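You operate a simulated robot arm through the tools that you are given. There is no shell and no other tool. Be economical: measure what you need, move in short steps, check, and stop when the job is done.

You run a simulated robot arm. Do the job below in one go: nothing can be reset, and whatever is moved stays where it is left.

JOB
Warm the extruder up and start it at speed 2.
Fine: The purge lever stays at TRAY. Extruder switch on, heat on. Press START only once the band and head displays show 180 or more.

Only the result counts: the job must be done as asked and must still hold three seconds after the hand-in. Knocking over, shifting, dropping, spilling or breaking anything else fails it.

ROBOT AND FRAMES
A 6-joint arm with a two-finger parallel gripper, fixed in place. Base frame: the origin is at the foot of the arm, x ahead of it, y to its left, z up. Lengths are in m, angles in rad, forces in N, time in s.
With the tool pointing down near the work surface it reaches from about 0.14 to 0.64 m from the base axis. Its first joint turns from -1.152 to 1.152 rad. Payload 2.9 kg.
The tool frame sits at the grasp point between the pads (the TCP): z along the fingers, y along the line on which they close. The tips reach 0.03 m beyond it. The gripper opens to 0.11 m. The fingers are 0.02 m wide and 0.01 m thick; the gripper's body (0.048 by 0.112 m) begins 0.055 m behind the TCP.
Orientation is that of the tool frame in the base frame, as [roll, pitch, yaw] about the fixed x, y, z axes, in that order (R = Rz(yaw) Ry(pitch) Rx(roll)). With the fingers straight down and closing along the base's y, the tool's x points along the base's -x, its y along +y and its z along -z.

CONTROLS
- The arm moves only by the tool nudge_tool. Its argument "steps" is a list of rows, each a list of 7 numbers: the shift along the tool's x, y, z in m, then the turn, a rotation vector about the tool's x, y, z in rad, then the gripper command, from -1 (fully open) to 1 (shut), values between in proportion. In form: [[tx, ty, tz, rx, ry, rz, gripper], ...]. A call has 1 to 8 rows; each row is the pose to reach, as a shift and turn from the pose commanded when the call began, along the tool's axes at that moment. Each row takes 0.2 s and may step no farther than 0.05 m and 0.15 rad from the row before; otherwise, or with a gripper value out of range, the whole call is refused. Where a pose cannot be reached the arm comes as near as it can. A force on the tool above 60 N (or 10 N above the force at the start of the call, whichever is more), or a blocked arm, ends the call early, and 0.2 s more pass. The fingers move at their own pace (about 0.108 m/s each) and stop on an object; they squeeze with about 21 N. The grip force told is the motor's: it shows also when the fingers shut on nothing. Time passes only in rows, and 0.2 s behind the last, so rows that repeat a pose let the fingers close. It gives the time, the measured TCP pose, the force on the tool (base axes), the opening and the grip force at its end, in the units of the frame above (readings bear some noise).
- Cameras (640 x 400 px; columns grow to the right, rows downward): "scene" is fixed at [0.0784, 0.4396, 1.3741]; the picture's right is [-0.72, -0.70, 0.00], its down [-0.46, 0.48, -0.75] and it looks along [0.52, -0.54, -0.66] (base axes); focal length 364 px, centre (320, 200). "wrist" rides on the gripper at [-0.036, 0, -0.057] in the tool frame; the picture's right is [0.00, -1.00, 0.00], its down [0.97, 0.00, -0.24] and it looks along [0.24, 0.00, 0.97] (tool axes); focal length 218 px, centre (320, 200). There is no depth. A picture from a camera that has moved, and an enlarged one, comes with that camera's place and axes in the base frame and with its lens.
- camera(camera): a new picture of that camera. The clock stands still meanwhile.
- enlarge(camera, box): a new picture of the part [left, top, right, bottom] of that camera's present view, enlarged. The clock stands still meanwhile.
- hand_in(): hands the job in; it is judged then, once.

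Work in short steps. Places have to be worked out from the pictures, the camera data and where the tool is seen: move nearer, look again, correct. Check each grasp and each placing, and mend what went wrong. You have 120 turns and 84 pictures in all, those below and enlarged ones among them. Open the gripper and draw the arm clear of the work before you hand the job in, unless the task says otherwise; then end with one line.

The tools are called after ">>>" as name(argument=value, ...) on one line, values as JSON. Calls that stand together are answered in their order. nudge_tool: Moves the arm, as the interface text tells. Its arguments: {"type":"object","properties":{"steps":{"type":"array","items":{"type":"array","items":{"type":"number"}}}},"required":["steps"]} The other tools are called the same way: camera (camera) takes a picture; enlarge (camera, box) takes an enlarged picture of a part of a camera's view; hand_in () hands the job in.

At the start:

```text
t: 0.0
ee_pos: [0.496, -0.007, 0.9672]
ee_rot: [3.14, -0.003, -3.141]
wrist_force: [-0.5, -0.7, -0.3]
grip_width: 0.1103
grip_force: 0.1
```

scene: 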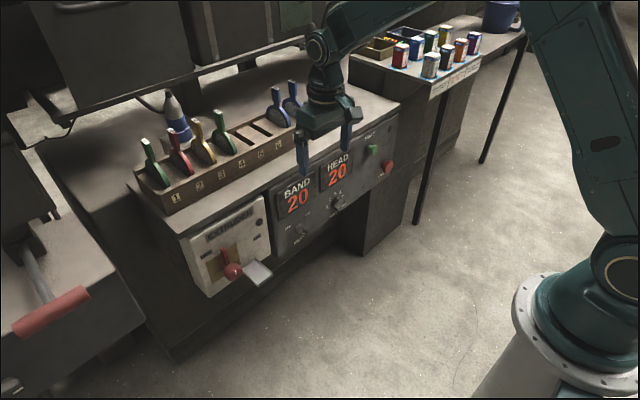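
wrist: 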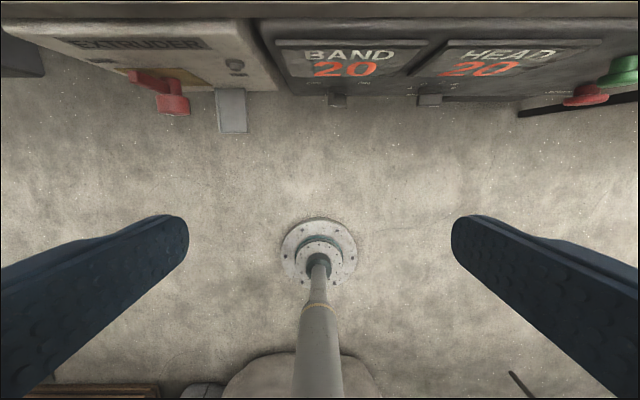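

I start by looking closely at the panel in the scene camera.

>>> enlarge(camera="scene", box=[170, 180, 290, 300])

>>> enlarge(camera="scene", box=[260, 110, 410, 260])

>>> enlarge(camera="scene", box=[120, 60, 320, 220])

>>> enlarge(camera="wrist", box=[0, 0, 320, 150])

>>> enlarge(camera="wrist", box=[260, 0, 640, 150])

```text
3.33 times, centred on (230, 240) of scene
camera zoom: at [0.0784, 0.4396, 1.3741], right [-0.72, -0.7, 0.0], down [-0.46, 0.48, -0.75], along [0.52, -0.54, -0.66], focal length 1214 px, centre (620, 67)
```

zoom: 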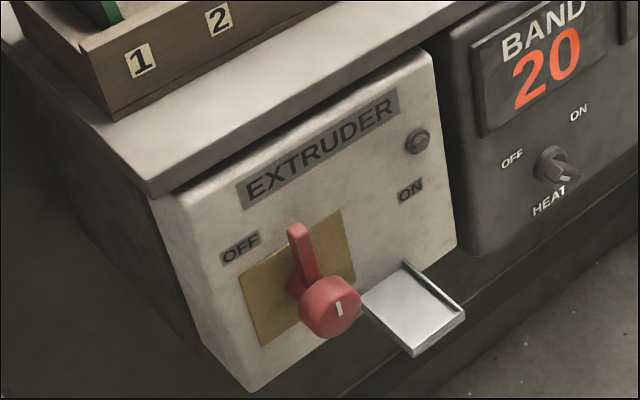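

```text
2.67 times, centred on (335, 185) of scene
camera zoom: at [0.0784, 0.4396, 1.3741], right [-0.72, -0.7, 0.0], down [-0.46, 0.48, -0.75], along [0.52, -0.54, -0.66], focal length 971 px, centre (280, 240)
```

zoom: 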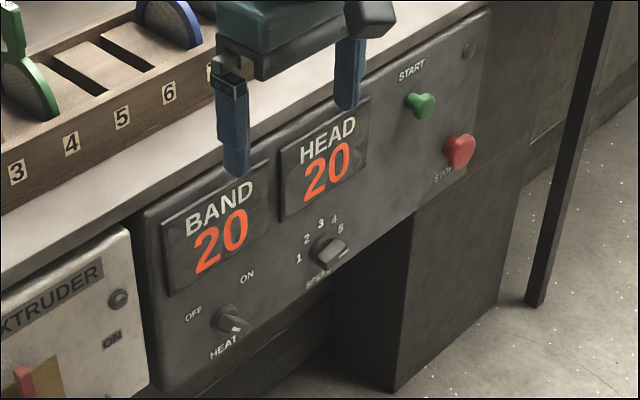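

```text
2.50 times, centred on (220, 140) of scene
camera zoom: at [0.0784, 0.4396, 1.3741], right [-0.72, -0.7, 0.0], down [-0.46, 0.48, -0.75], along [0.52, -0.54, -0.66], focal length 910 px, centre (570, 350)
```

zoom: 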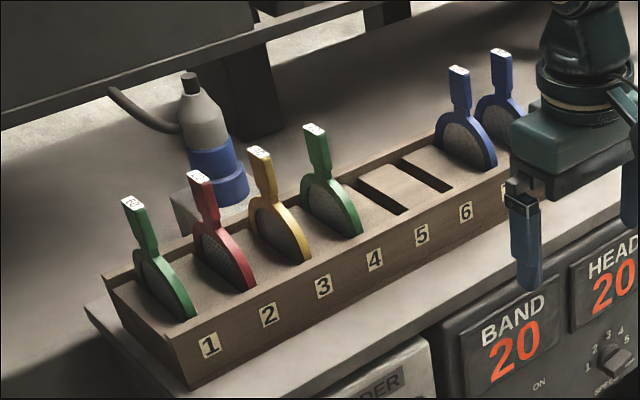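

```text
2.00 times, centred on (160, 75) of wrist
camera zoom: at [0.5307, -0.0057, 1.0218], right [0.0, -1.0, 0.0], down [-0.97, 0.0, 0.24], along [-0.24, 0.0, -0.97], focal length 436 px, centre (640, 450)
```

zoom: 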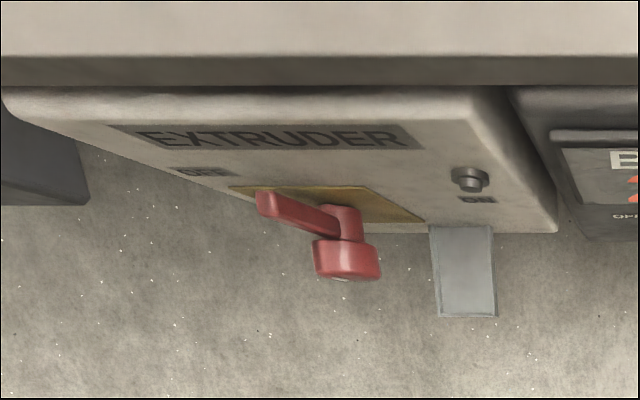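

```text
1.68 times, centred on (450, 75) of wrist
camera zoom: at [0.5307, -0.0057, 1.0218], right [0.0, -1.0, 0.0], down [-0.97, 0.0, 0.24], along [-0.24, 0.0, -0.97], focal length 368 px, centre (101, 410)
```

zoom: 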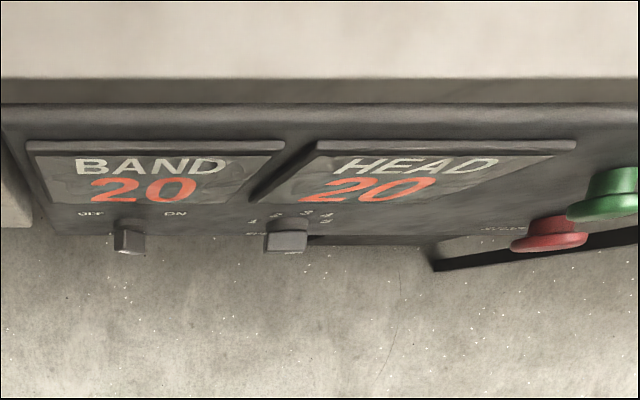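

The panel faces the arm, and the extruder handle's end is triangulated at about (0.588, 0.204, 0.687). I'll draw back and tilt the tool towards horizontal so that it faces the panel.

>>> nudge_tool(steps=[[0.02, 0, 0.015, 0, -0.15, 0, -1], [0.04, 0, 0.03, 0, -0.3, 0, -1], [0.06, 0, 0.045, 0, -0.45, 0, -1], [0.08, 0, 0.06, 0, -0.6, 0, -1], [0.1, 0, 0.075, 0, -0.75, 0, -1], [0.12, 0, 0.09, 0, -0.9, 0, -1], [0.13, 0, 0.105, 0, -1.05, 0, -1], [0.136, 0, 0.12, 0, -1.2, 0, -1]])

```text
t: 1.8
ee_pos: [0.3847, -0.0103, 0.8238]
ee_rot: [3.136, 1.196, 3.137]
wrist_force: [-0.7, -0.3, 0.6]
grip_width: 0.11
grip_force: 0.1
out of reach, approached as far as the arm can: row 6, 7, 8
```

The tool is tilted 1.2 rad and at its rearward limit. I take a wrist picture from here.

>>> camera(camera="wrist")

>>> camera(camera="scene")

```text
76 pictures are left
camera wrist: at [0.3434, -0.0096, 0.8771], right [0.0, -1.0, 0.0], down [-0.58, 0.0, -0.82], along [0.82, 0.0, -0.58], focal length 218 px, centre (320, 200)
```

wrist: 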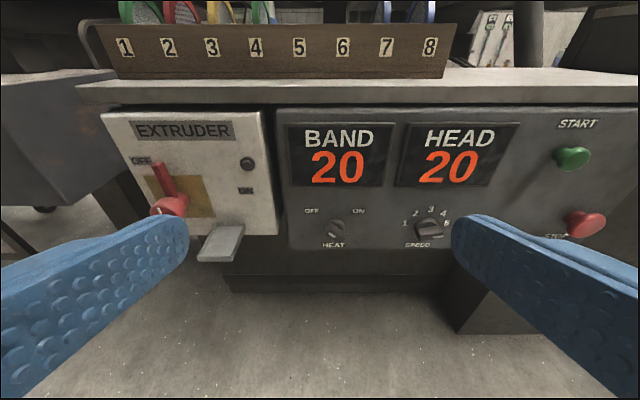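

```text
75 pictures are left
```

scene: 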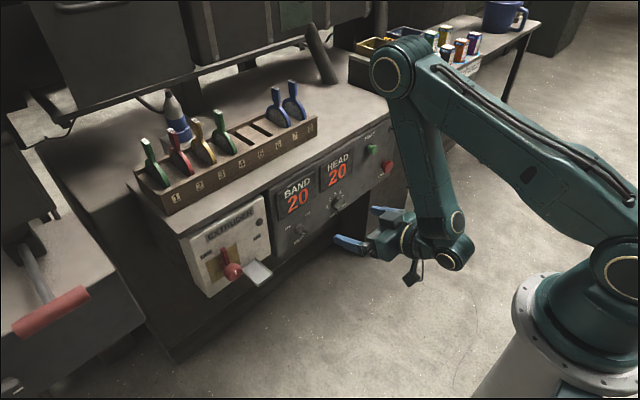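

>>> enlarge(camera="wrist", box=[100, 100, 280, 270])

>>> enlarge(camera="wrist", box=[280, 180, 480, 280])

>>> enlarge(camera="wrist", box=[440, 0, 640, 250])

```text
2.35 times, centred on (190, 185) of wrist
camera zoom: at [0.3434, -0.0096, 0.8771], right [0.0, -1.0, 0.0], down [-0.58, 0.0, -0.82], along [0.82, 0.0, -0.58], focal length 514 px, centre (626, 235)
```

zoom: 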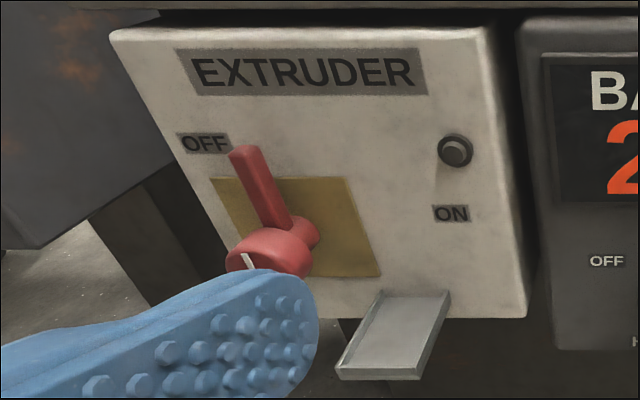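

```text
3.20 times, centred on (380, 230) of wrist
camera zoom: at [0.3434, -0.0096, 0.8771], right [0.0, -1.0, 0.0], down [-0.58, 0.0, -0.82], along [0.82, 0.0, -0.58], focal length 698 px, centre (128, 104)
```

zoom: 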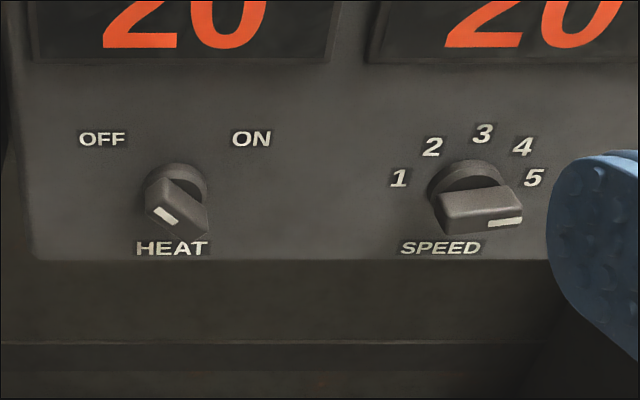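

```text
1.60 times, centred on (540, 125) of wrist
camera zoom: at [0.3434, -0.0096, 0.8771], right [0.0, -1.0, 0.0], down [-0.58, 0.0, -0.82], along [0.82, 0.0, -0.58], focal length 349 px, centre (-32, 320)
```

zoom: 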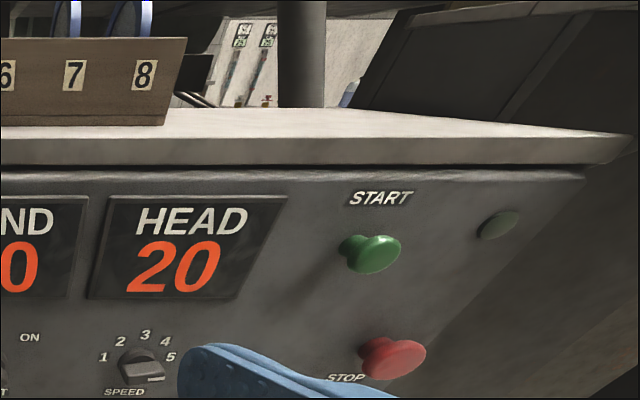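

The lever arm on EXTRUDER is upright (OFF), hub near y 0.206, z 0.685 and tip near z 0.75. ON lies to its right. Heat points to OFF and speed to 5. I'll level the tool, shut the fingers and move to the left of the lever, still well in front.

>>> nudge_tool(steps=[[0.006, 0.03, 0.012, 0, -0.05, 0, 1], [0.012, 0.06, 0.024, 0, -0.1, 0, 1], [0.018, 0.09, 0.036, 0, -0.15, 0, 1], [0.024, 0.12, 0.048, 0, -0.2, 0, 1], [0.03, 0.15, 0.06, 0, -0.25, 0, 1], [0.036, 0.18, 0.072, 0, -0.3, 0, 1], [0.042, 0.21, 0.084, 0, -0.35, 0, 1], [0.049, 0.245, 0.094, 0, -0.371, 0, 1]])

>>> camera(camera="wrist")

>>> enlarge(camera="scene", box=[160, 180, 360, 305])

```text
t: 3.6
ee_pos: [0.4986, 0.2056, 0.7435]
ee_rot: [3.067, 1.561, 3.086]
wrist_force: [0.2, -0.8, -0.2]
grip_width: 0.0
grip_force: 21.1
out of reach, approached as far as the arm can: row 5, 6, 7, 8
```

```text
71 pictures are left
camera wrist: at [0.4401, 0.2057, 0.7786], right [0.02, -1.0, 0.0], down [-0.25, 0.0, -0.97], along [0.97, 0.02, -0.25], focal length 218 px, centre (320, 200)
```

wrist: 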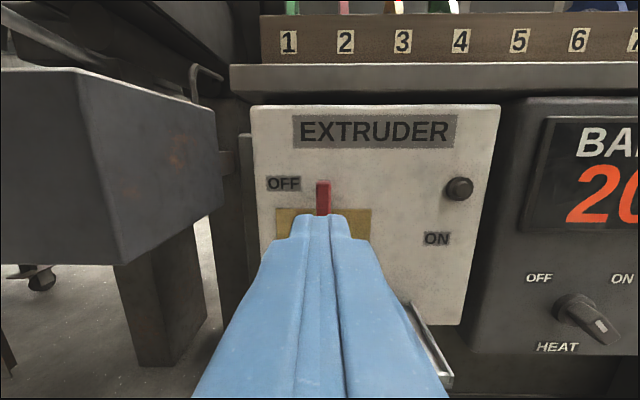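

```text
3.20 times, centred on (260, 242) of scene
camera zoom: at [0.0784, 0.4396, 1.3741], right [-0.72, -0.7, 0.0], down [-0.46, 0.48, -0.75], along [0.52, -0.54, -0.66], focal length 1165 px, centre (512, 64)
```

zoom: 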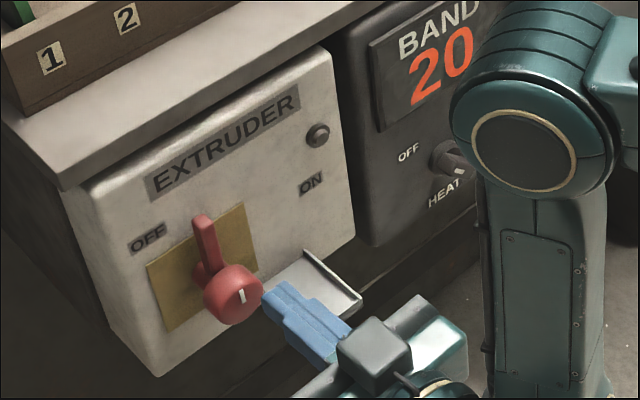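

The tool is level at y 0.206, just in front of the lever. I step left to y≈0.238 while staying short of the knob's front.

>>> nudge_tool(steps=[[0, 0.017, 0.012, 0, 0, 0, 1], [0, 0.034, 0.025, 0, 0, 0, 1]])

>>> camera(camera="wrist")

```text
t: 4.2
ee_pos: [0.5173, 0.2198, 0.7458]
ee_rot: [-1.551, 1.57, -1.543]
wrist_force: [0.0, -0.8, 0.3]
grip_width: 0.0
grip_force: 20.6
out of reach, approached as far as the arm can: row 1, 2
```

```text
69 pictures are left
camera wrist: at [0.4598, 0.2197, 0.7793], right [0.01, -1.0, 0.0], down [-0.24, 0.0, -0.97], along [0.97, 0.01, -0.24], focal length 218 px, centre (320, 200)
```

wrist: 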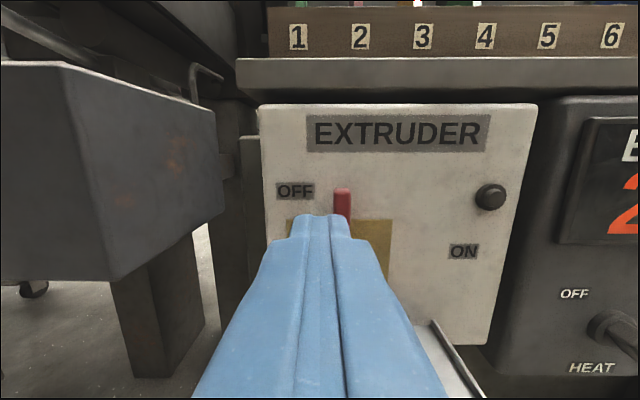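

The reach is limited here, so I'll yaw the tool outwards a little (tips to the left), which should free up leftward motion.

>>> nudge_tool(steps=[[0, 0.008, 0.005, -0.12, 0, 0, 1], [0, 0.016, 0.01, -0.24, 0, 0, 1]])

```text
t: 4.8
ee_pos: [0.5284, 0.2352, 0.7434]
ee_rot: [2.009, 1.567, 2.25]
wrist_force: [-0.5, -0.5, 0.3]
grip_width: 0.0
grip_force: 21.1
```

Now at y 0.235 with about 0.25 rad of yaw. I advance so the tips sit beside the lever arm on its left.

>>> nudge_tool(steps=[[0, -0.006, 0.02, 0, 0, 0, 1], [0, -0.012, 0.04, 0, 0, 0, 1], [0, -0.018, 0.054, 0, 0, 0, 1]])

>>> camera(camera="wrist")

>>> enlarge(camera="scene", box=[160, 180, 360, 305])

```text
t: 5.6
ee_pos: [0.5525, 0.2188, 0.7471]
ee_rot: [0.544, 1.568, 0.784]
wrist_force: [0.5, -0.6, -0.4]
grip_width: 0.0
grip_force: 21.4
out of reach, approached as far as the arm can: row 1, 2, 3
```

```text
68 pictures are left
camera wrist: at [0.4962, 0.2066, 0.781], right [0.24, -0.97, 0.0], down [-0.23, -0.06, -0.97], along [0.94, 0.23, -0.24], focal length 218 px, centre (320, 200)
```

wrist: 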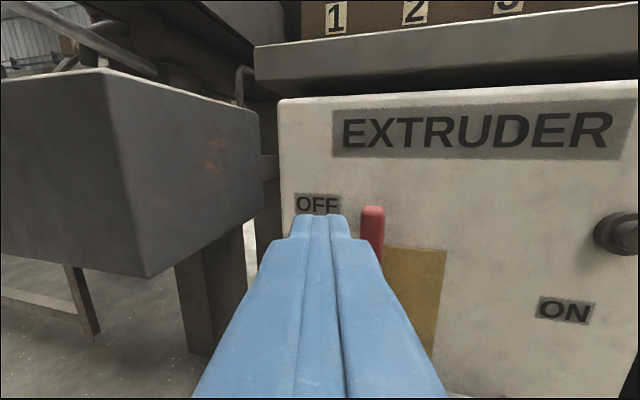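

```text
3.20 times, centred on (260, 242) of scene
camera zoom: at [0.0784, 0.4396, 1.3741], right [-0.72, -0.7, 0.0], down [-0.46, 0.48, -0.75], along [0.52, -0.54, -0.66], focal length 1165 px, centre (512, 64)
```

zoom: 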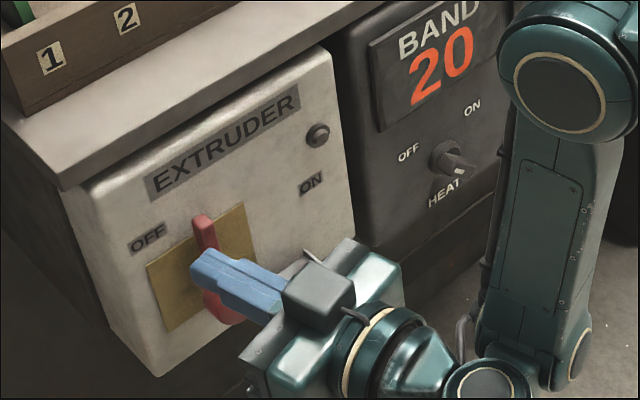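

The tips are beside the arm at x≈0.582, and the box face is at x≈0.623. I try a further pure advance.

>>> nudge_tool(steps=[[0, 0, 0.015, 0, 0, 0, 1], [0, 0, 0.026, 0, 0, 0, 1]])

```text
t: 6.2
ee_pos: [0.5559, 0.2155, 0.7483]
ee_rot: [0.808, 1.569, 1.047]
wrist_force: [-0.1, 0.7, -0.1]
grip_width: 0.0001
grip_force: 21.3
out of reach, approached as far as the arm can: row 1, 2
```

Level reach is stuck here. I try tilting the tool downwards by 0.3 rad while advancing, to find whether that gives more reach.

>>> nudge_tool(steps=[[0, 0, 0, 0, 0.15, 0, 1], [0, 0, 0, 0, 0.3, 0, 1], [0, 0.003, 0.015, 0, 0.3, 0, 1], [0, 0.005, 0.03, 0, 0.3, 0, 1]])

```text
t: 7.2
ee_pos: [0.4951, 0.2146, 0.748]
ee_rot: [3.062, 1.348, -2.893]
wrist_force: [0.0, -0.4, 0.2]
grip_width: 0.0
grip_force: 20.8
out of reach, approached as far as the arm can: row 1, 2, 3, 4
```

Odd: that pushed the arm back. I look at the arm's posture.

>>> camera(camera="scene")

```text
66 pictures are left
```

scene: 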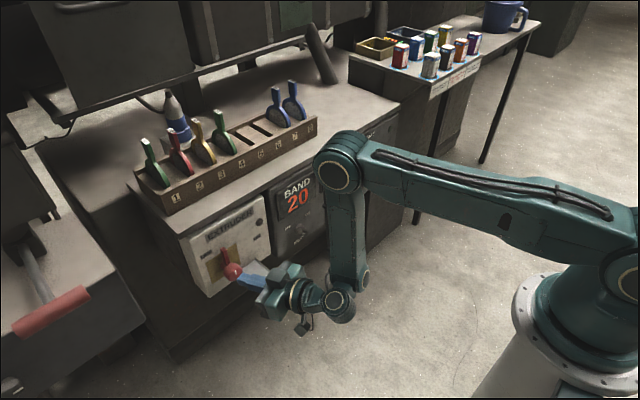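

Posture looks ordinary, so I probe which direction is limited: a small forward-and-right test move, level again.

>>> nudge_tool(steps=[[0, -0.01, 0.02, 0, -0.1, 0, 1]])

>>> nudge_tool(steps=[[0, 0, 0.03, 0, 0, 0, 1]])

>>> nudge_tool(steps=[[0, 0, 0.03, 0, 0, 0, 1]])

```text
t: 7.6
ee_pos: [0.5139, 0.212, 0.744]
ee_rot: [2.972, 1.45, -2.991]
wrist_force: [1.0, -1.6, 0.0]
grip_width: 0.0003
grip_force: 20.3
```

```text
t: 8.0
ee_pos: [0.5287, 0.2161, 0.7411]
ee_rot: [3.009, 1.449, -2.952]
wrist_force: [-0.4, 0.2, -0.2]
grip_width: 0.0
grip_force: 21.1
out of reach, approached as far as the arm can: row 1
```

```text
t: 8.4
ee_pos: [0.545, 0.216, 0.7567]
ee_rot: [2.962, 1.446, -2.961]
wrist_force: [-0.5, -1.3, -0.4]
grip_width: 0.0001
grip_force: 20.9
out of reach, approached as far as the arm can: row 1
```

Forward motion slides upward: the limit seems to be "low and far with a level tool". I'll back off and tilt the tool to about 45° down, then come in from above-front.

>>> nudge_tool(steps=[[-0.01, 0, -0.02, 0, 0.1, 0, 1], [-0.02, 0, -0.04, 0, 0.22, 0, 1], [-0.03, 0, -0.05, 0, 0.36, 0, 1], [-0.04, 0, -0.05, 0, 0.5, 0, 1], [-0.04, 0, -0.05, 0, 0.62, 0, 1]])

>>> camera(camera="wrist")

```text
t: 9.6
ee_pos: [0.5151, 0.2107, 0.7822]
ee_rot: [3.117, 0.831, -2.836]
wrist_force: [-0.9, -0.2, -0.5]
grip_width: 0.0002
grip_force: 20.7
out of reach, approached as far as the arm can: row 1
```

```text
65 pictures are left
camera wrist: at [0.4971, 0.2056, 0.846], right [0.32, -0.95, -0.02], down [-0.79, -0.25, -0.55], along [0.52, 0.19, -0.83], focal length 218 px, centre (320, 200)
```

wrist: 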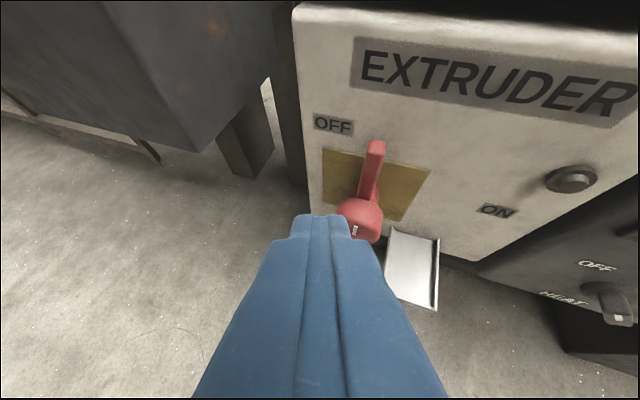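

From this tilt the lever is fully visible: arm tip upright at y≈0.205. I advance so that the tips come to about (0.61, 0.232, 0.735), left of the arm.

>>> nudge_tool(steps=[[-0.011, 0.0, 0.025, 0, 0, 0, 1], [-0.022, -0.003, 0.05, 0, 0, 0, 1], [-0.03, -0.006, 0.07, 0, 0, 0, 1]])

>>> camera(camera="wrist")

```text
t: 10.4
ee_pos: [0.5839, 0.2297, 0.7563]
ee_rot: [3.117, 0.83, -2.838]
wrist_force: [-0.5, -0.3, 0.4]
grip_width: 0.0001
grip_force: 20.6
```

```text
64 pictures are left
camera wrist: at [0.5668, 0.2236, 0.8198], right [0.32, -0.95, -0.02], down [-0.79, -0.25, -0.55], along [0.52, 0.19, -0.83], focal length 218 px, centre (320, 200)
```

wrist: 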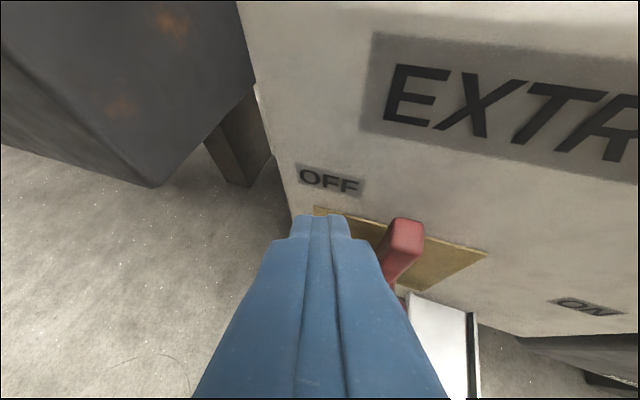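

The tips are beside the arm on its left with no contact force. I push it to the right along an arc about the hub.

>>> nudge_tool(steps=[[0.0025, -0.0114, -0.0027, 0, 0, 0, 1], [0.0046, -0.0248, -0.0065, 0, 0, 0, 1], [0.0073, -0.0371, -0.0094, 0, 0, 0, 1], [0.0137, -0.0495, -0.009, 0, 0, 0, 1], [0.0206, -0.0609, -0.0076, 0, 0, 0, 1]])

>>> camera(camera="wrist")

>>> enlarge(camera="scene", box=[160, 180, 360, 305])

```text
t: 11.6
ee_pos: [0.5846, 0.1647, 0.7458]
ee_rot: [3.119, 0.829, -2.84]
wrist_force: [0.2, 0.3, 0.3]
grip_width: 0.0
grip_force: 21.3
```

```text
63 pictures are left
camera wrist: at [0.5664, 0.1585, 0.8097], right [0.32, -0.95, -0.02], down [-0.79, -0.25, -0.55], along [0.52, 0.19, -0.83], focal length 218 px, centre (320, 200)
```

wrist: 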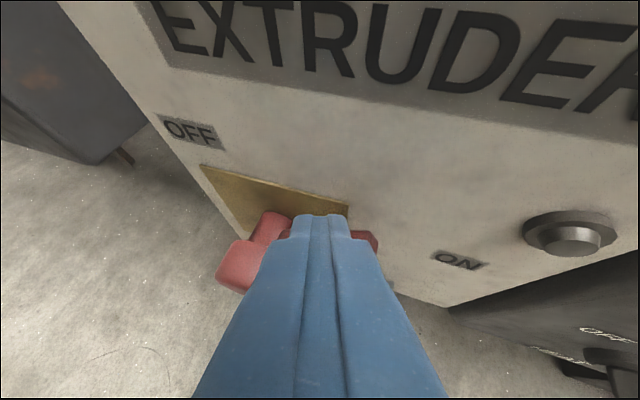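

```text
3.20 times, centred on (260, 242) of scene
camera zoom: at [0.0784, 0.4396, 1.3741], right [-0.72, -0.7, 0.0], down [-0.46, 0.48, -0.75], along [0.52, -0.54, -0.66], focal length 1165 px, centre (512, 64)
```

zoom: 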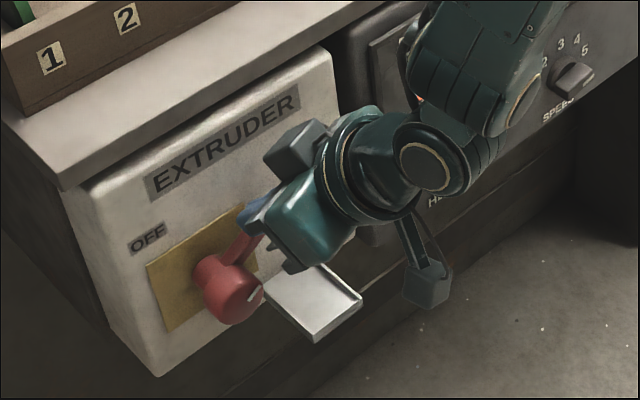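

The arm is turning, at about 60°. I continue the arc to horizontal.

>>> nudge_tool(steps=[[0.01, -0.0086, 0.0054, 0, 0, 0, 1], [0.0203, -0.0152, 0.0119, 0, 0, 0, 1], [0.026, -0.0165, 0.0165, 0, 0, 0, 1]])

>>> camera(camera="wrist")

```text
t: 12.4
ee_pos: [0.5855, 0.15, 0.7176]
ee_rot: [3.115, 0.834, -2.84]
wrist_force: [-15.1, -2.7, 19.2]
grip_width: 0.0002
grip_force: 21.3
```

```text
61 pictures are left
camera wrist: at [0.5666, 0.1434, 0.7805], right [0.32, -0.95, -0.02], down [-0.79, -0.25, -0.56], along [0.52, 0.19, -0.83], focal length 218 px, centre (320, 200)
```

wrist: 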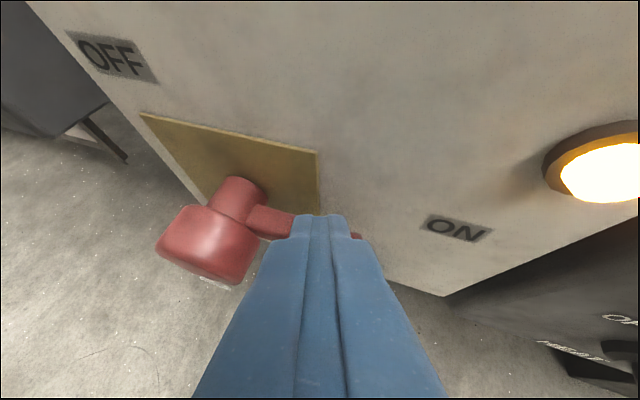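

The ON lamp is lit and the lever is at its stop. I lift off, back away and move across in front of the HEAT knob, opening the gripper partly on the way.

>>> nudge_tool(steps=[[-0.0148, 0, -0.0135, 0, 0, 0, 1], [0.0, 0.01, -0.05, 0, 0, 0, 1], [0.02, 0.02, -0.09, 0, 0, 0, 1], [0.044, -0.02, -0.097, 0.05, 0, 0.046, 0.8], [0.056, -0.065, -0.104, 0.1, 0, 0.092, 0.4], [0.068, -0.108, -0.11, 0.15, 0, 0.138, 0.3], [0.09, -0.147, -0.117, 0.221, 0, 0.2025, 0.3]])

>>> camera(camera="wrist")

>>> enlarge(camera="scene", box=[160, 120, 420, 305])

```text
t: 14.0
ee_pos: [0.4929, -0.038, 0.7237]
ee_rot: [3.117, 0.826, -3.141]
wrist_force: [-0.3, -0.6, 0.2]
grip_width: 0.0384
grip_force: 0.1
```

```text
60 pictures are left
camera wrist: at [0.4746, -0.0385, 0.7881], right [0.02, -1.0, -0.02], down [-0.84, -0.01, -0.55], along [0.55, 0.03, -0.83], focal length 218 px, centre (320, 200)
```

wrist: 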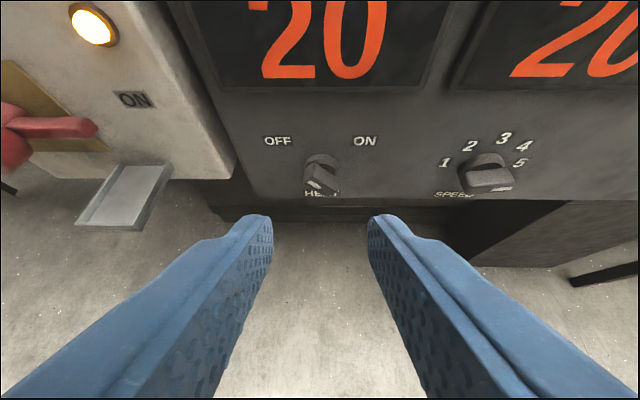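

```text
2.16 times, centred on (290, 212) of scene
camera zoom: at [0.0784, 0.4397, 1.3741], right [-0.72, -0.7, 0.0], down [-0.46, 0.48, -0.75], along [0.52, -0.54, -0.66], focal length 787 px, centre (385, 173)
```

zoom: 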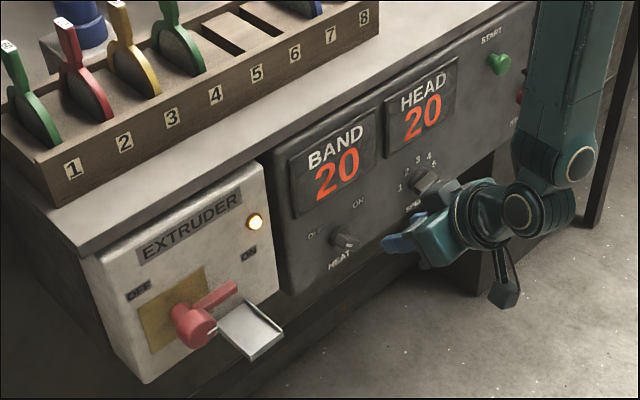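

EXTRUDER is on with its lamp lit. I take a closer look at the HEAT and SPEED knobs.

>>> enlarge(camera="wrist", box=[250, 120, 400, 210])

>>> enlarge(camera="scene", box=[270, 180, 350, 250])

```text
4.27 times, centred on (325, 165) of wrist
camera zoom: at [0.4746, -0.0385, 0.7881], right [0.02, -1.0, -0.02], down [-0.84, -0.01, -0.55], along [0.55, 0.03, -0.83], focal length 931 px, centre (299, 349)
```

zoom: 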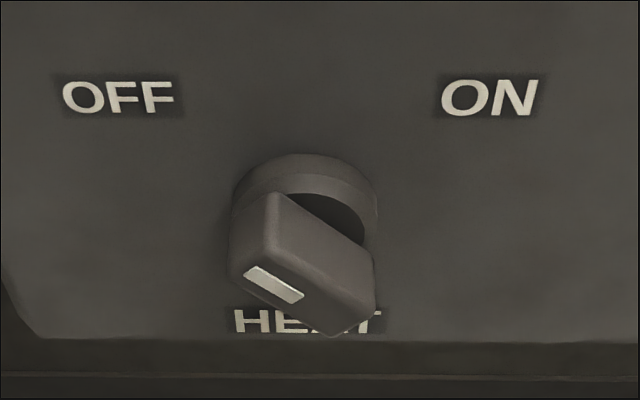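

```text
5.71 times, centred on (310, 215) of scene
camera zoom: at [0.0784, 0.4397, 1.3741], right [-0.72, -0.7, 0.0], down [-0.46, 0.48, -0.75], along [0.52, -0.54, -0.66], focal length 2081 px, centre (377, 114)
```

zoom: 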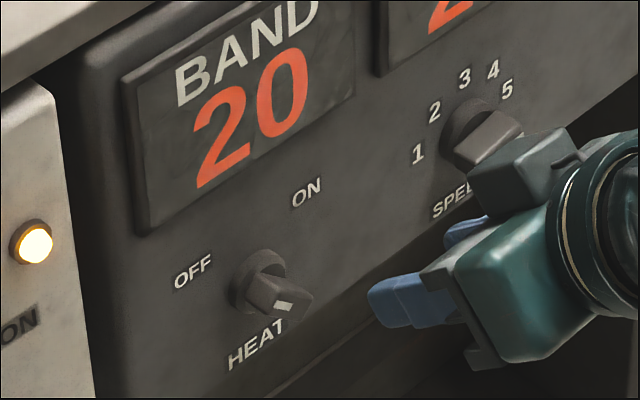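

HEAT's knob centre is near (0.615, −0.033, 0.632) with its bar face at x≈0.592, and it needs about 82° clockwise. I try levelling the tool here to see whether a straight-on grip is reachable.

>>> nudge_tool(steps=[[0.006, 0, 0.011, 0, -0.15, 0, 0.1], [0.012, 0, 0.022, 0, -0.3, 0, 0.1], [0.018, 0, 0.033, 0, -0.45, 0, 0.1], [0.024, 0, 0.044, 0, -0.6, 0, 0.1], [0.03, 0, 0.055, 0, -0.74, 0, 0.1]])

>>> camera(camera="wrist")

>>> camera(camera="scene")

```text
t: 15.2
ee_pos: [0.5723, -0.0393, 0.6431]
ee_rot: [1.88, 1.552, 1.9]
wrist_force: [0.1, -0.8, 0.0]
grip_width: 0.0492
grip_force: 0.0
out of reach, approached as far as the arm can: row 3, 4, 5
```

```text
56 pictures are left
camera wrist: at [0.5142, -0.0408, 0.678], right [0.02, -1.0, -0.02], down [-0.25, 0.01, -0.97], along [0.97, 0.02, -0.25], focal length 218 px, centre (320, 200)
```

wrist: 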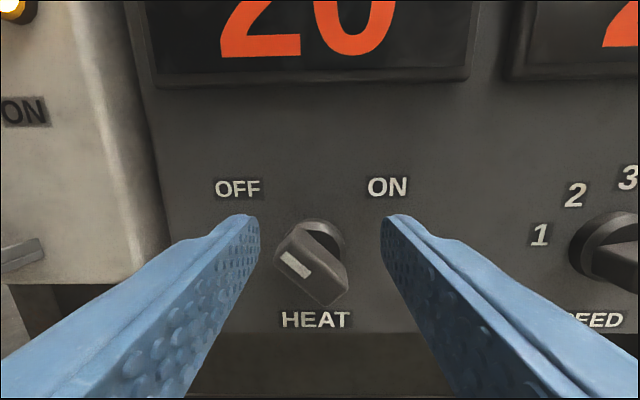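

```text
55 pictures are left
```

scene: 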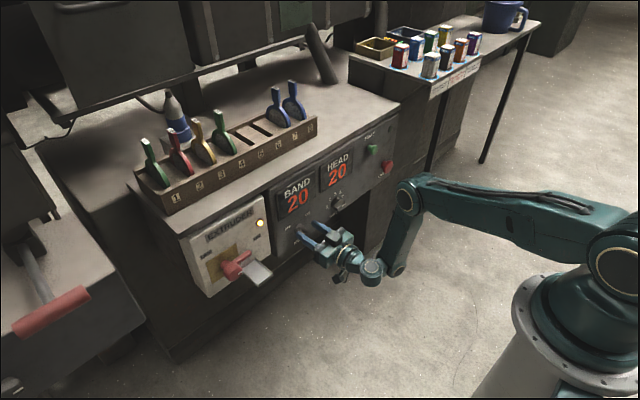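

The level pose works here (TCP 0.572, −0.039, 0.643), with the tips flanking the knob. I centre on it and roll the gripper −0.715 rad to align across the bar.

>>> nudge_tool(steps=[[0.005, 0.003, 0, 0, 0, -0.1, 0.1], [0.01, 0.005, 0, 0, 0, -0.24, 0.1], [0.013, 0.005, 0, 0, 0, -0.38, 0.1], [0.013, 0.005, 0, 0, 0, -0.52, 0.1], [0.013, 0.005, 0, 0, 0, -0.66, 0.1], [0.013, 0.005, 0, 0, 0, -0.715, 0.1]])

>>> camera(camera="wrist")

```text
t: 16.6
ee_pos: [0.5715, -0.0349, 0.6308]
ee_rot: [-1.58, 0.869, -1.555]
wrist_force: [0.1, 0.0, 0.5]
grip_width: 0.0495
grip_force: 0.1
```

```text
54 pictures are left
camera wrist: at [0.5122, -0.0122, 0.6567], right [0.02, -0.76, 0.64], down [-0.23, -0.63, -0.74], along [0.97, -0.13, -0.19], focal length 218 px, centre (320, 200)
```

wrist: 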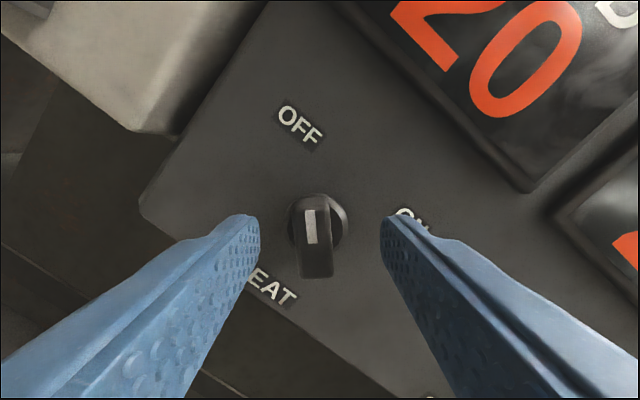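

The bar is nicely aligned between the fingers, 2 to 3 mm to the left. I correct and close.

>>> nudge_tool(steps=[[0, 0.0025, 0.002, 0, 0, 0, 0.1], [0, 0.0025, 0.002, 0, 0, 0, 0.6], [0, 0.0025, 0.002, 0, 0, 0, 1], [0, 0.0025, 0.002, 0, 0, 0, 1]])

>>> camera(camera="wrist")

```text
t: 17.6
ee_pos: [0.5716, -0.032, 0.6271]
ee_rot: [-1.58, 0.873, -1.556]
wrist_force: [2.0, 1.2, -1.9]
grip_width: 0.016
grip_force: 45.0
```

```text
53 pictures are left
camera wrist: at [0.5137, -0.0103, 0.6546], right [0.02, -0.77, 0.64], down [-0.23, -0.63, -0.74], along [0.97, -0.13, -0.19], focal length 218 px, centre (320, 200)
```

wrist: 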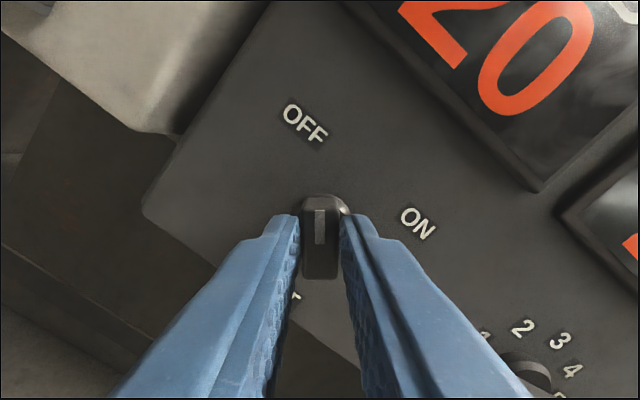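

Gripped at 16 mm. I turn clockwise about the tool axis.

>>> nudge_tool(steps=[[0, 0, 0, 0, 0, 0.15, 1], [0, 0, 0, 0, 0, 0.3, 1], [0, 0, 0, 0, 0, 0.45, 1], [0, 0, 0, 0, 0, 0.6, 1], [0, 0, 0, 0, 0, 0.75, 1], [0, 0, 0, 0, 0, 0.9, 1], [0, 0, 0, 0, 0, 1.05, 1], [0, 0, 0, 0, 0, 1.2, 1]])

>>> camera(camera="wrist")

```text
t: 19.4
ee_pos: [0.5734, -0.0375, 0.6294]
ee_rot: [1.582, 1.066, 1.59]
wrist_force: [-4.1, -26.2, -8.3]
grip_width: 0.0157
grip_force: 44.5
```

```text
52 pictures are left
camera wrist: at [0.5146, -0.0542, 0.6589], right [0.01, -0.88, -0.48], down [-0.25, 0.47, -0.85], along [0.97, 0.13, -0.22], focal length 218 px, centre (320, 200)
```

wrist: 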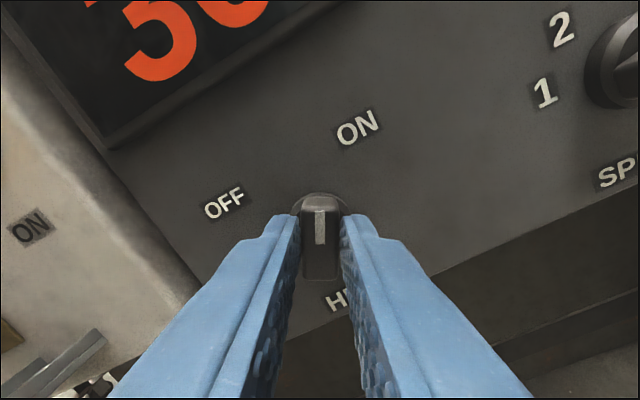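

The band display is already rising (3x), so the heat took. I finish the last ~0.2 rad to sit fully at ON, easing the side force.

>>> nudge_tool(steps=[[0, 0.002, 0, 0, 0, 0.1, 1], [0, 0.003, 0, 0, 0, 0.2, 1]])

>>> nudge_tool(steps=[[0, 0, 0, 0, 0, 0, 0.6], [0, 0, 0, 0, 0, 0, 0.1], [0, 0, 0, 0, 0, 0, 0.1], [0, 0, -0.03, 0, 0, 0, 0.1], [0, 0, -0.05, 0, 0, 0, 0.1]])

>>> camera(camera="wrist")

```text
t: 20.0
ee_pos: [0.5742, -0.0383, 0.6283]
ee_rot: [1.582, 0.919, 1.585]
wrist_force: [26.1, -5.2, -20.3]
grip_width: 0.0157
grip_force: 45.0
stopped in row 2: the force on the tool passed its limit (the readings are from after the stop); the commanded pose is now the measured one
```

```text
t: 21.2
ee_pos: [0.5575, -0.0363, 0.6151]
ee_rot: [1.582, 0.915, 1.589]
wrist_force: [-1.1, -0.5, 0.7]
grip_width: 0.0495
grip_force: 0.1
out of reach, approached as far as the arm can: row 4, 5
```

```text
51 pictures are left
camera wrist: at [0.5, -0.0586, 0.6432], right [0.0, -0.79, -0.61], down [-0.25, 0.59, -0.77], along [0.97, 0.15, -0.2], focal length 218 px, centre (320, 200)
```

wrist: 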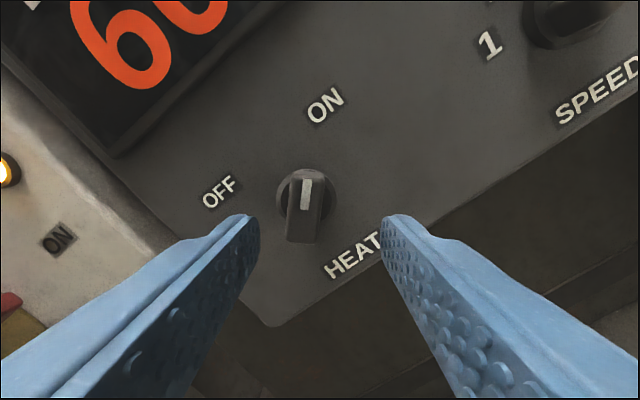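

HEAT points to ON and the band reads 60-something. Now to SPEED (about y −0.193, z 0.623): I raise 4 cm, slide right and roll further to line up with its nearly horizontal bar.

>>> nudge_tool(steps=[[-0.0317, 0.0244, -0.005, 0, 0, 0, 0.1], [-0.0561, -0.0073, -0.005, 0, 0, 0.0, 0.1], [-0.0804, -0.039, -0.005, 0, 0, 0.15, 0.1], [-0.1048, -0.0708, -0.005, 0, 0, 0.3, 0.1], [-0.1261, -0.0985, -0.005, 0, 0, 0.45, 0.1], [-0.1261, -0.0985, -0.005, 0, 0, 0.6, 0.1], [-0.1261, -0.0985, -0.005, 0, 0, 0.74, 0.1]])

>>> camera(camera="wrist")

>>> camera(camera="scene")

```text
t: 22.8
ee_pos: [0.5539, -0.1948, 0.6543]
ee_rot: [1.577, 0.175, 1.578]
wrist_force: [0.0, -0.1, 0.2]
grip_width: 0.0494
grip_force: 0.0
out of reach, approached as far as the arm can: row 1, 2, 3
```

```text
50 pictures are left
camera wrist: at [0.4947, -0.2282, 0.6599], right [-0.01, -0.17, -0.99], down [-0.25, 0.95, -0.17], along [0.97, 0.24, -0.05], focal length 218 px, centre (320, 200)
```

wrist: 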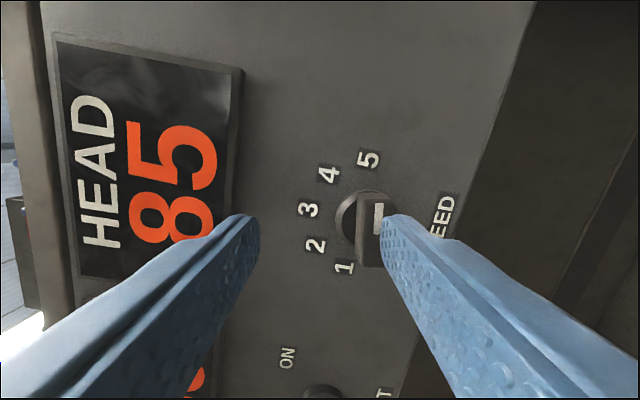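

```text
49 pictures are left
```

scene: 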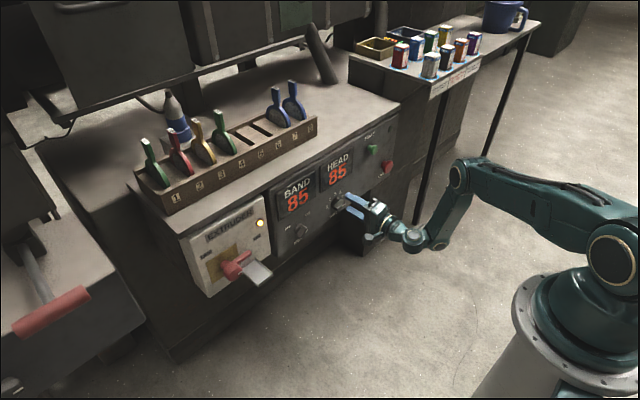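

The displays show 85. The SPEED bar centre is near (y −0.193, z 0.6275), parallel to my fingers. I centre on it and check before advancing.

>>> nudge_tool(steps=[[0.003, -0.013, 0, 0, 0, 0, 0.1], [0.0067, -0.0263, 0, 0, 0, 0, 0.1]])

>>> camera(camera="wrist")

```text
t: 23.4
ee_pos: [0.5538, -0.191, 0.6287]
ee_rot: [1.578, 0.176, 1.577]
wrist_force: [0.1, 0.2, 0.6]
grip_width: 0.0497
grip_force: 0.0
```

```text
48 pictures are left
camera wrist: at [0.4945, -0.2254, 0.6329], right [-0.01, -0.17, -0.98], down [-0.25, 0.95, -0.17], along [0.97, 0.24, -0.05], focal length 218 px, centre (320, 200)
```

wrist: 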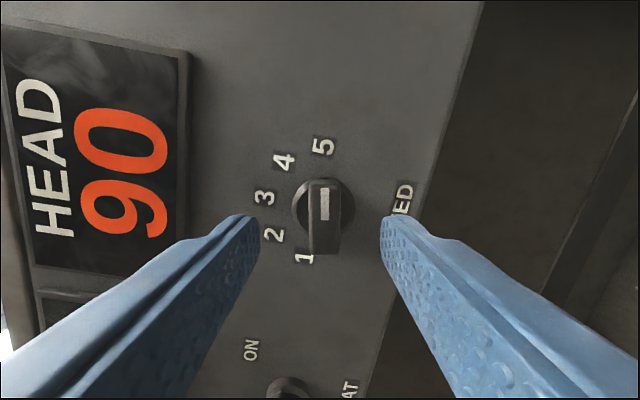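

Aligned; 5 lies exactly along the bar and 2 is 120° counter-clockwise. I advance 17 mm and close.

>>> nudge_tool(steps=[[0, -0.0015, 0.009, 0, 0, 0, 0.1], [0, -0.0015, 0.018, 0, 0, 0, 0.1], [0, -0.0015, 0.018, 0, 0, 0, 0.6], [0, -0.0015, 0.018, 0, 0, 0, 1], [0, -0.0015, 0.018, 0, 0, 0, 1]])

```text
t: 24.6
ee_pos: [0.5719, -0.1909, 0.6265]
ee_rot: [1.579, 0.176, 1.577]
wrist_force: [12.9, -2.9, -12.5]
grip_width: 0.0156
grip_force: 45.2
```

Gripped. There's a small vertical bind, so I lower 2 mm while turning counter-clockwise.

>>> nudge_tool(steps=[[0, -0.002, 0, 0, 0, -0.15, 1], [0, -0.002, 0, 0, 0, -0.3, 1], [0, -0.002, 0, 0, 0, -0.45, 1], [0, -0.002, 0, 0, 0, -0.6, 1], [0, -0.002, 0, 0, 0, -0.75, 1], [0, -0.002, 0, 0, 0, -0.9, 1], [0, -0.002, 0, 0, 0, -1.05, 1]])

>>> camera(camera="wrist")

```text
t: 26.2
ee_pos: [0.5718, -0.191, 0.6251]
ee_rot: [1.587, 1.227, 1.594]
wrist_force: [4.4, 14.2, 14.8]
grip_width: 0.0156
grip_force: 45.3
```

```text
47 pictures are left
camera wrist: at [0.5134, -0.2022, 0.658], right [0.01, -0.94, -0.34], down [-0.25, 0.32, -0.91], along [0.97, 0.09, -0.23], focal length 218 px, centre (320, 200)
```

wrist: 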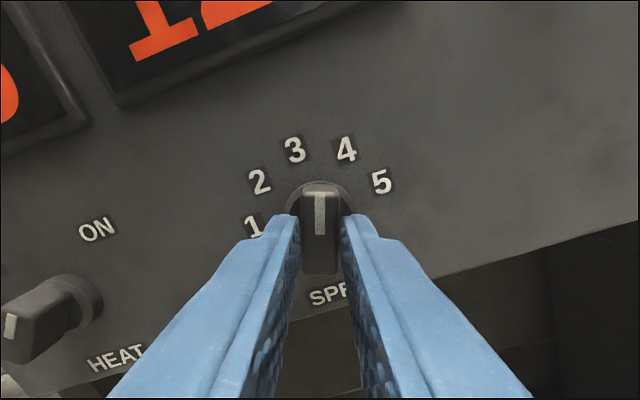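

The knob follows, now between 3 and 4. I turn another 60° to reach 2.

>>> nudge_tool(steps=[[-0.0006, 0.0013, 0, 0, 0, -0.15, 1], [-0.0006, 0.0013, 0, 0, 0, -0.3, 1], [-0.0006, 0.0013, 0, 0, 0, -0.45, 1], [-0.0006, 0.0013, 0, 0, 0, -0.6, 1], [-0.0006, 0.0013, 0, 0, 0, -0.75, 1], [-0.0006, 0.0013, 0, 0, 0, -0.9, 1], [-0.0006, 0.0013, 0, 0, 0, -1.04, 1]])

>>> camera(camera="wrist")

```text
t: 27.8
ee_pos: [0.571, -0.19, 0.6243]
ee_rot: [-1.583, 0.874, -1.573]
wrist_force: [34.7, 6.9, -1.9]
grip_width: 0.0156
grip_force: 44.7
```

```text
46 pictures are left
camera wrist: at [0.5127, -0.1666, 0.6519], right [0.01, -0.77, 0.64], down [-0.24, -0.62, -0.74], along [0.97, -0.15, -0.19], focal length 218 px, centre (320, 200)
```

wrist: 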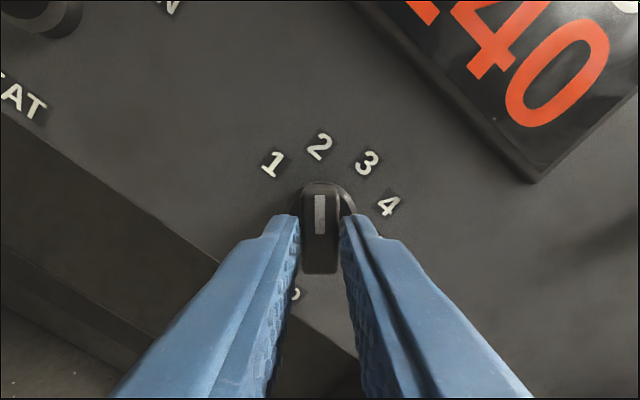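

The bar now points at 2. I release and back off.

>>> nudge_tool(steps=[[0, 0, 0, 0, 0, 0, 0.7], [0, 0, 0, 0, 0, 0, 0.1], [0, 0, 0, 0, 0, 0, 0.1], [0, 0, -0.02, 0, 0, 0, 0.1]])

>>> camera(camera="wrist")

```text
t: 28.8
ee_pos: [0.5505, -0.1895, 0.6254]
ee_rot: [-1.583, 0.877, -1.576]
wrist_force: [-0.1, -0.2, -0.2]
grip_width: 0.0494
grip_force: 0.0
```

```text
45 pictures are left
camera wrist: at [0.4925, -0.1673, 0.6521], right [0.01, -0.77, 0.64], down [-0.24, -0.62, -0.74], along [0.97, -0.15, -0.19], focal length 218 px, centre (320, 200)
```

wrist: 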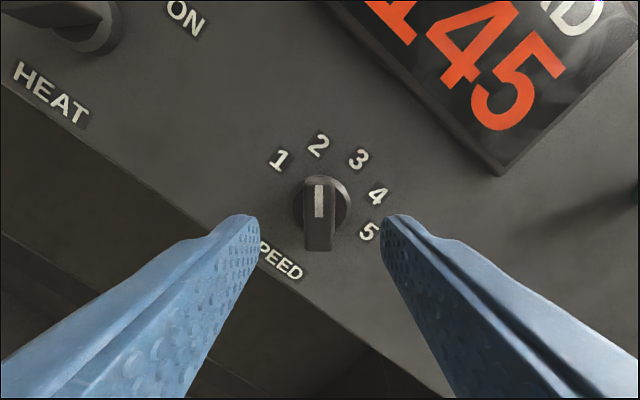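

SPEED is at 2 and head reads 145. I back off towards START (about (0.585, −0.31, 0.775)), levelling the roll and shutting the fingers.

>>> nudge_tool(steps=[[-0.0117, -0.033, -0.01, 0, 0, 0.14, 0.3], [-0.0234, -0.066, -0.02, 0, 0, 0.28, 0.6], [-0.035, -0.099, -0.03, 0, 0, 0.42, 1], [-0.0467, -0.132, -0.04, 0, 0, 0.56, 1], [-0.0584, -0.165, -0.04, 0, 0, 0.69, 1]])

>>> camera(camera="wrist")

>>> camera(camera="scene")

```text
t: 30.0
ee_pos: [0.5213, -0.2846, 0.7733]
ee_rot: [-3.012, 1.559, -3.002]
wrist_force: [0.4, -0.4, 0.0]
grip_width: 0.0
grip_force: 20.6
out of reach, approached as far as the arm can: row 2, 3, 4, 5
```

```text
44 pictures are left
camera wrist: at [0.464, -0.2843, 0.8089], right [0.01, -1.0, 0.0], down [-0.25, 0.0, -0.97], along [0.97, 0.01, -0.25], focal length 218 px, centre (320, 200)
```

wrist: 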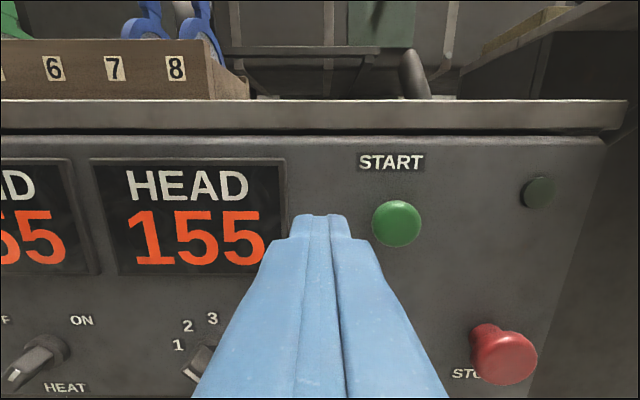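

```text
43 pictures are left
```

scene: 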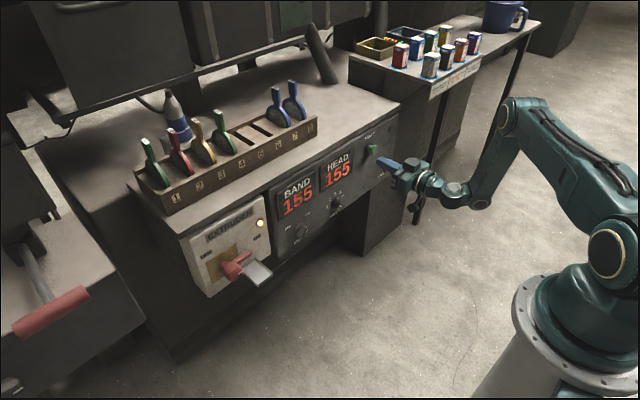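

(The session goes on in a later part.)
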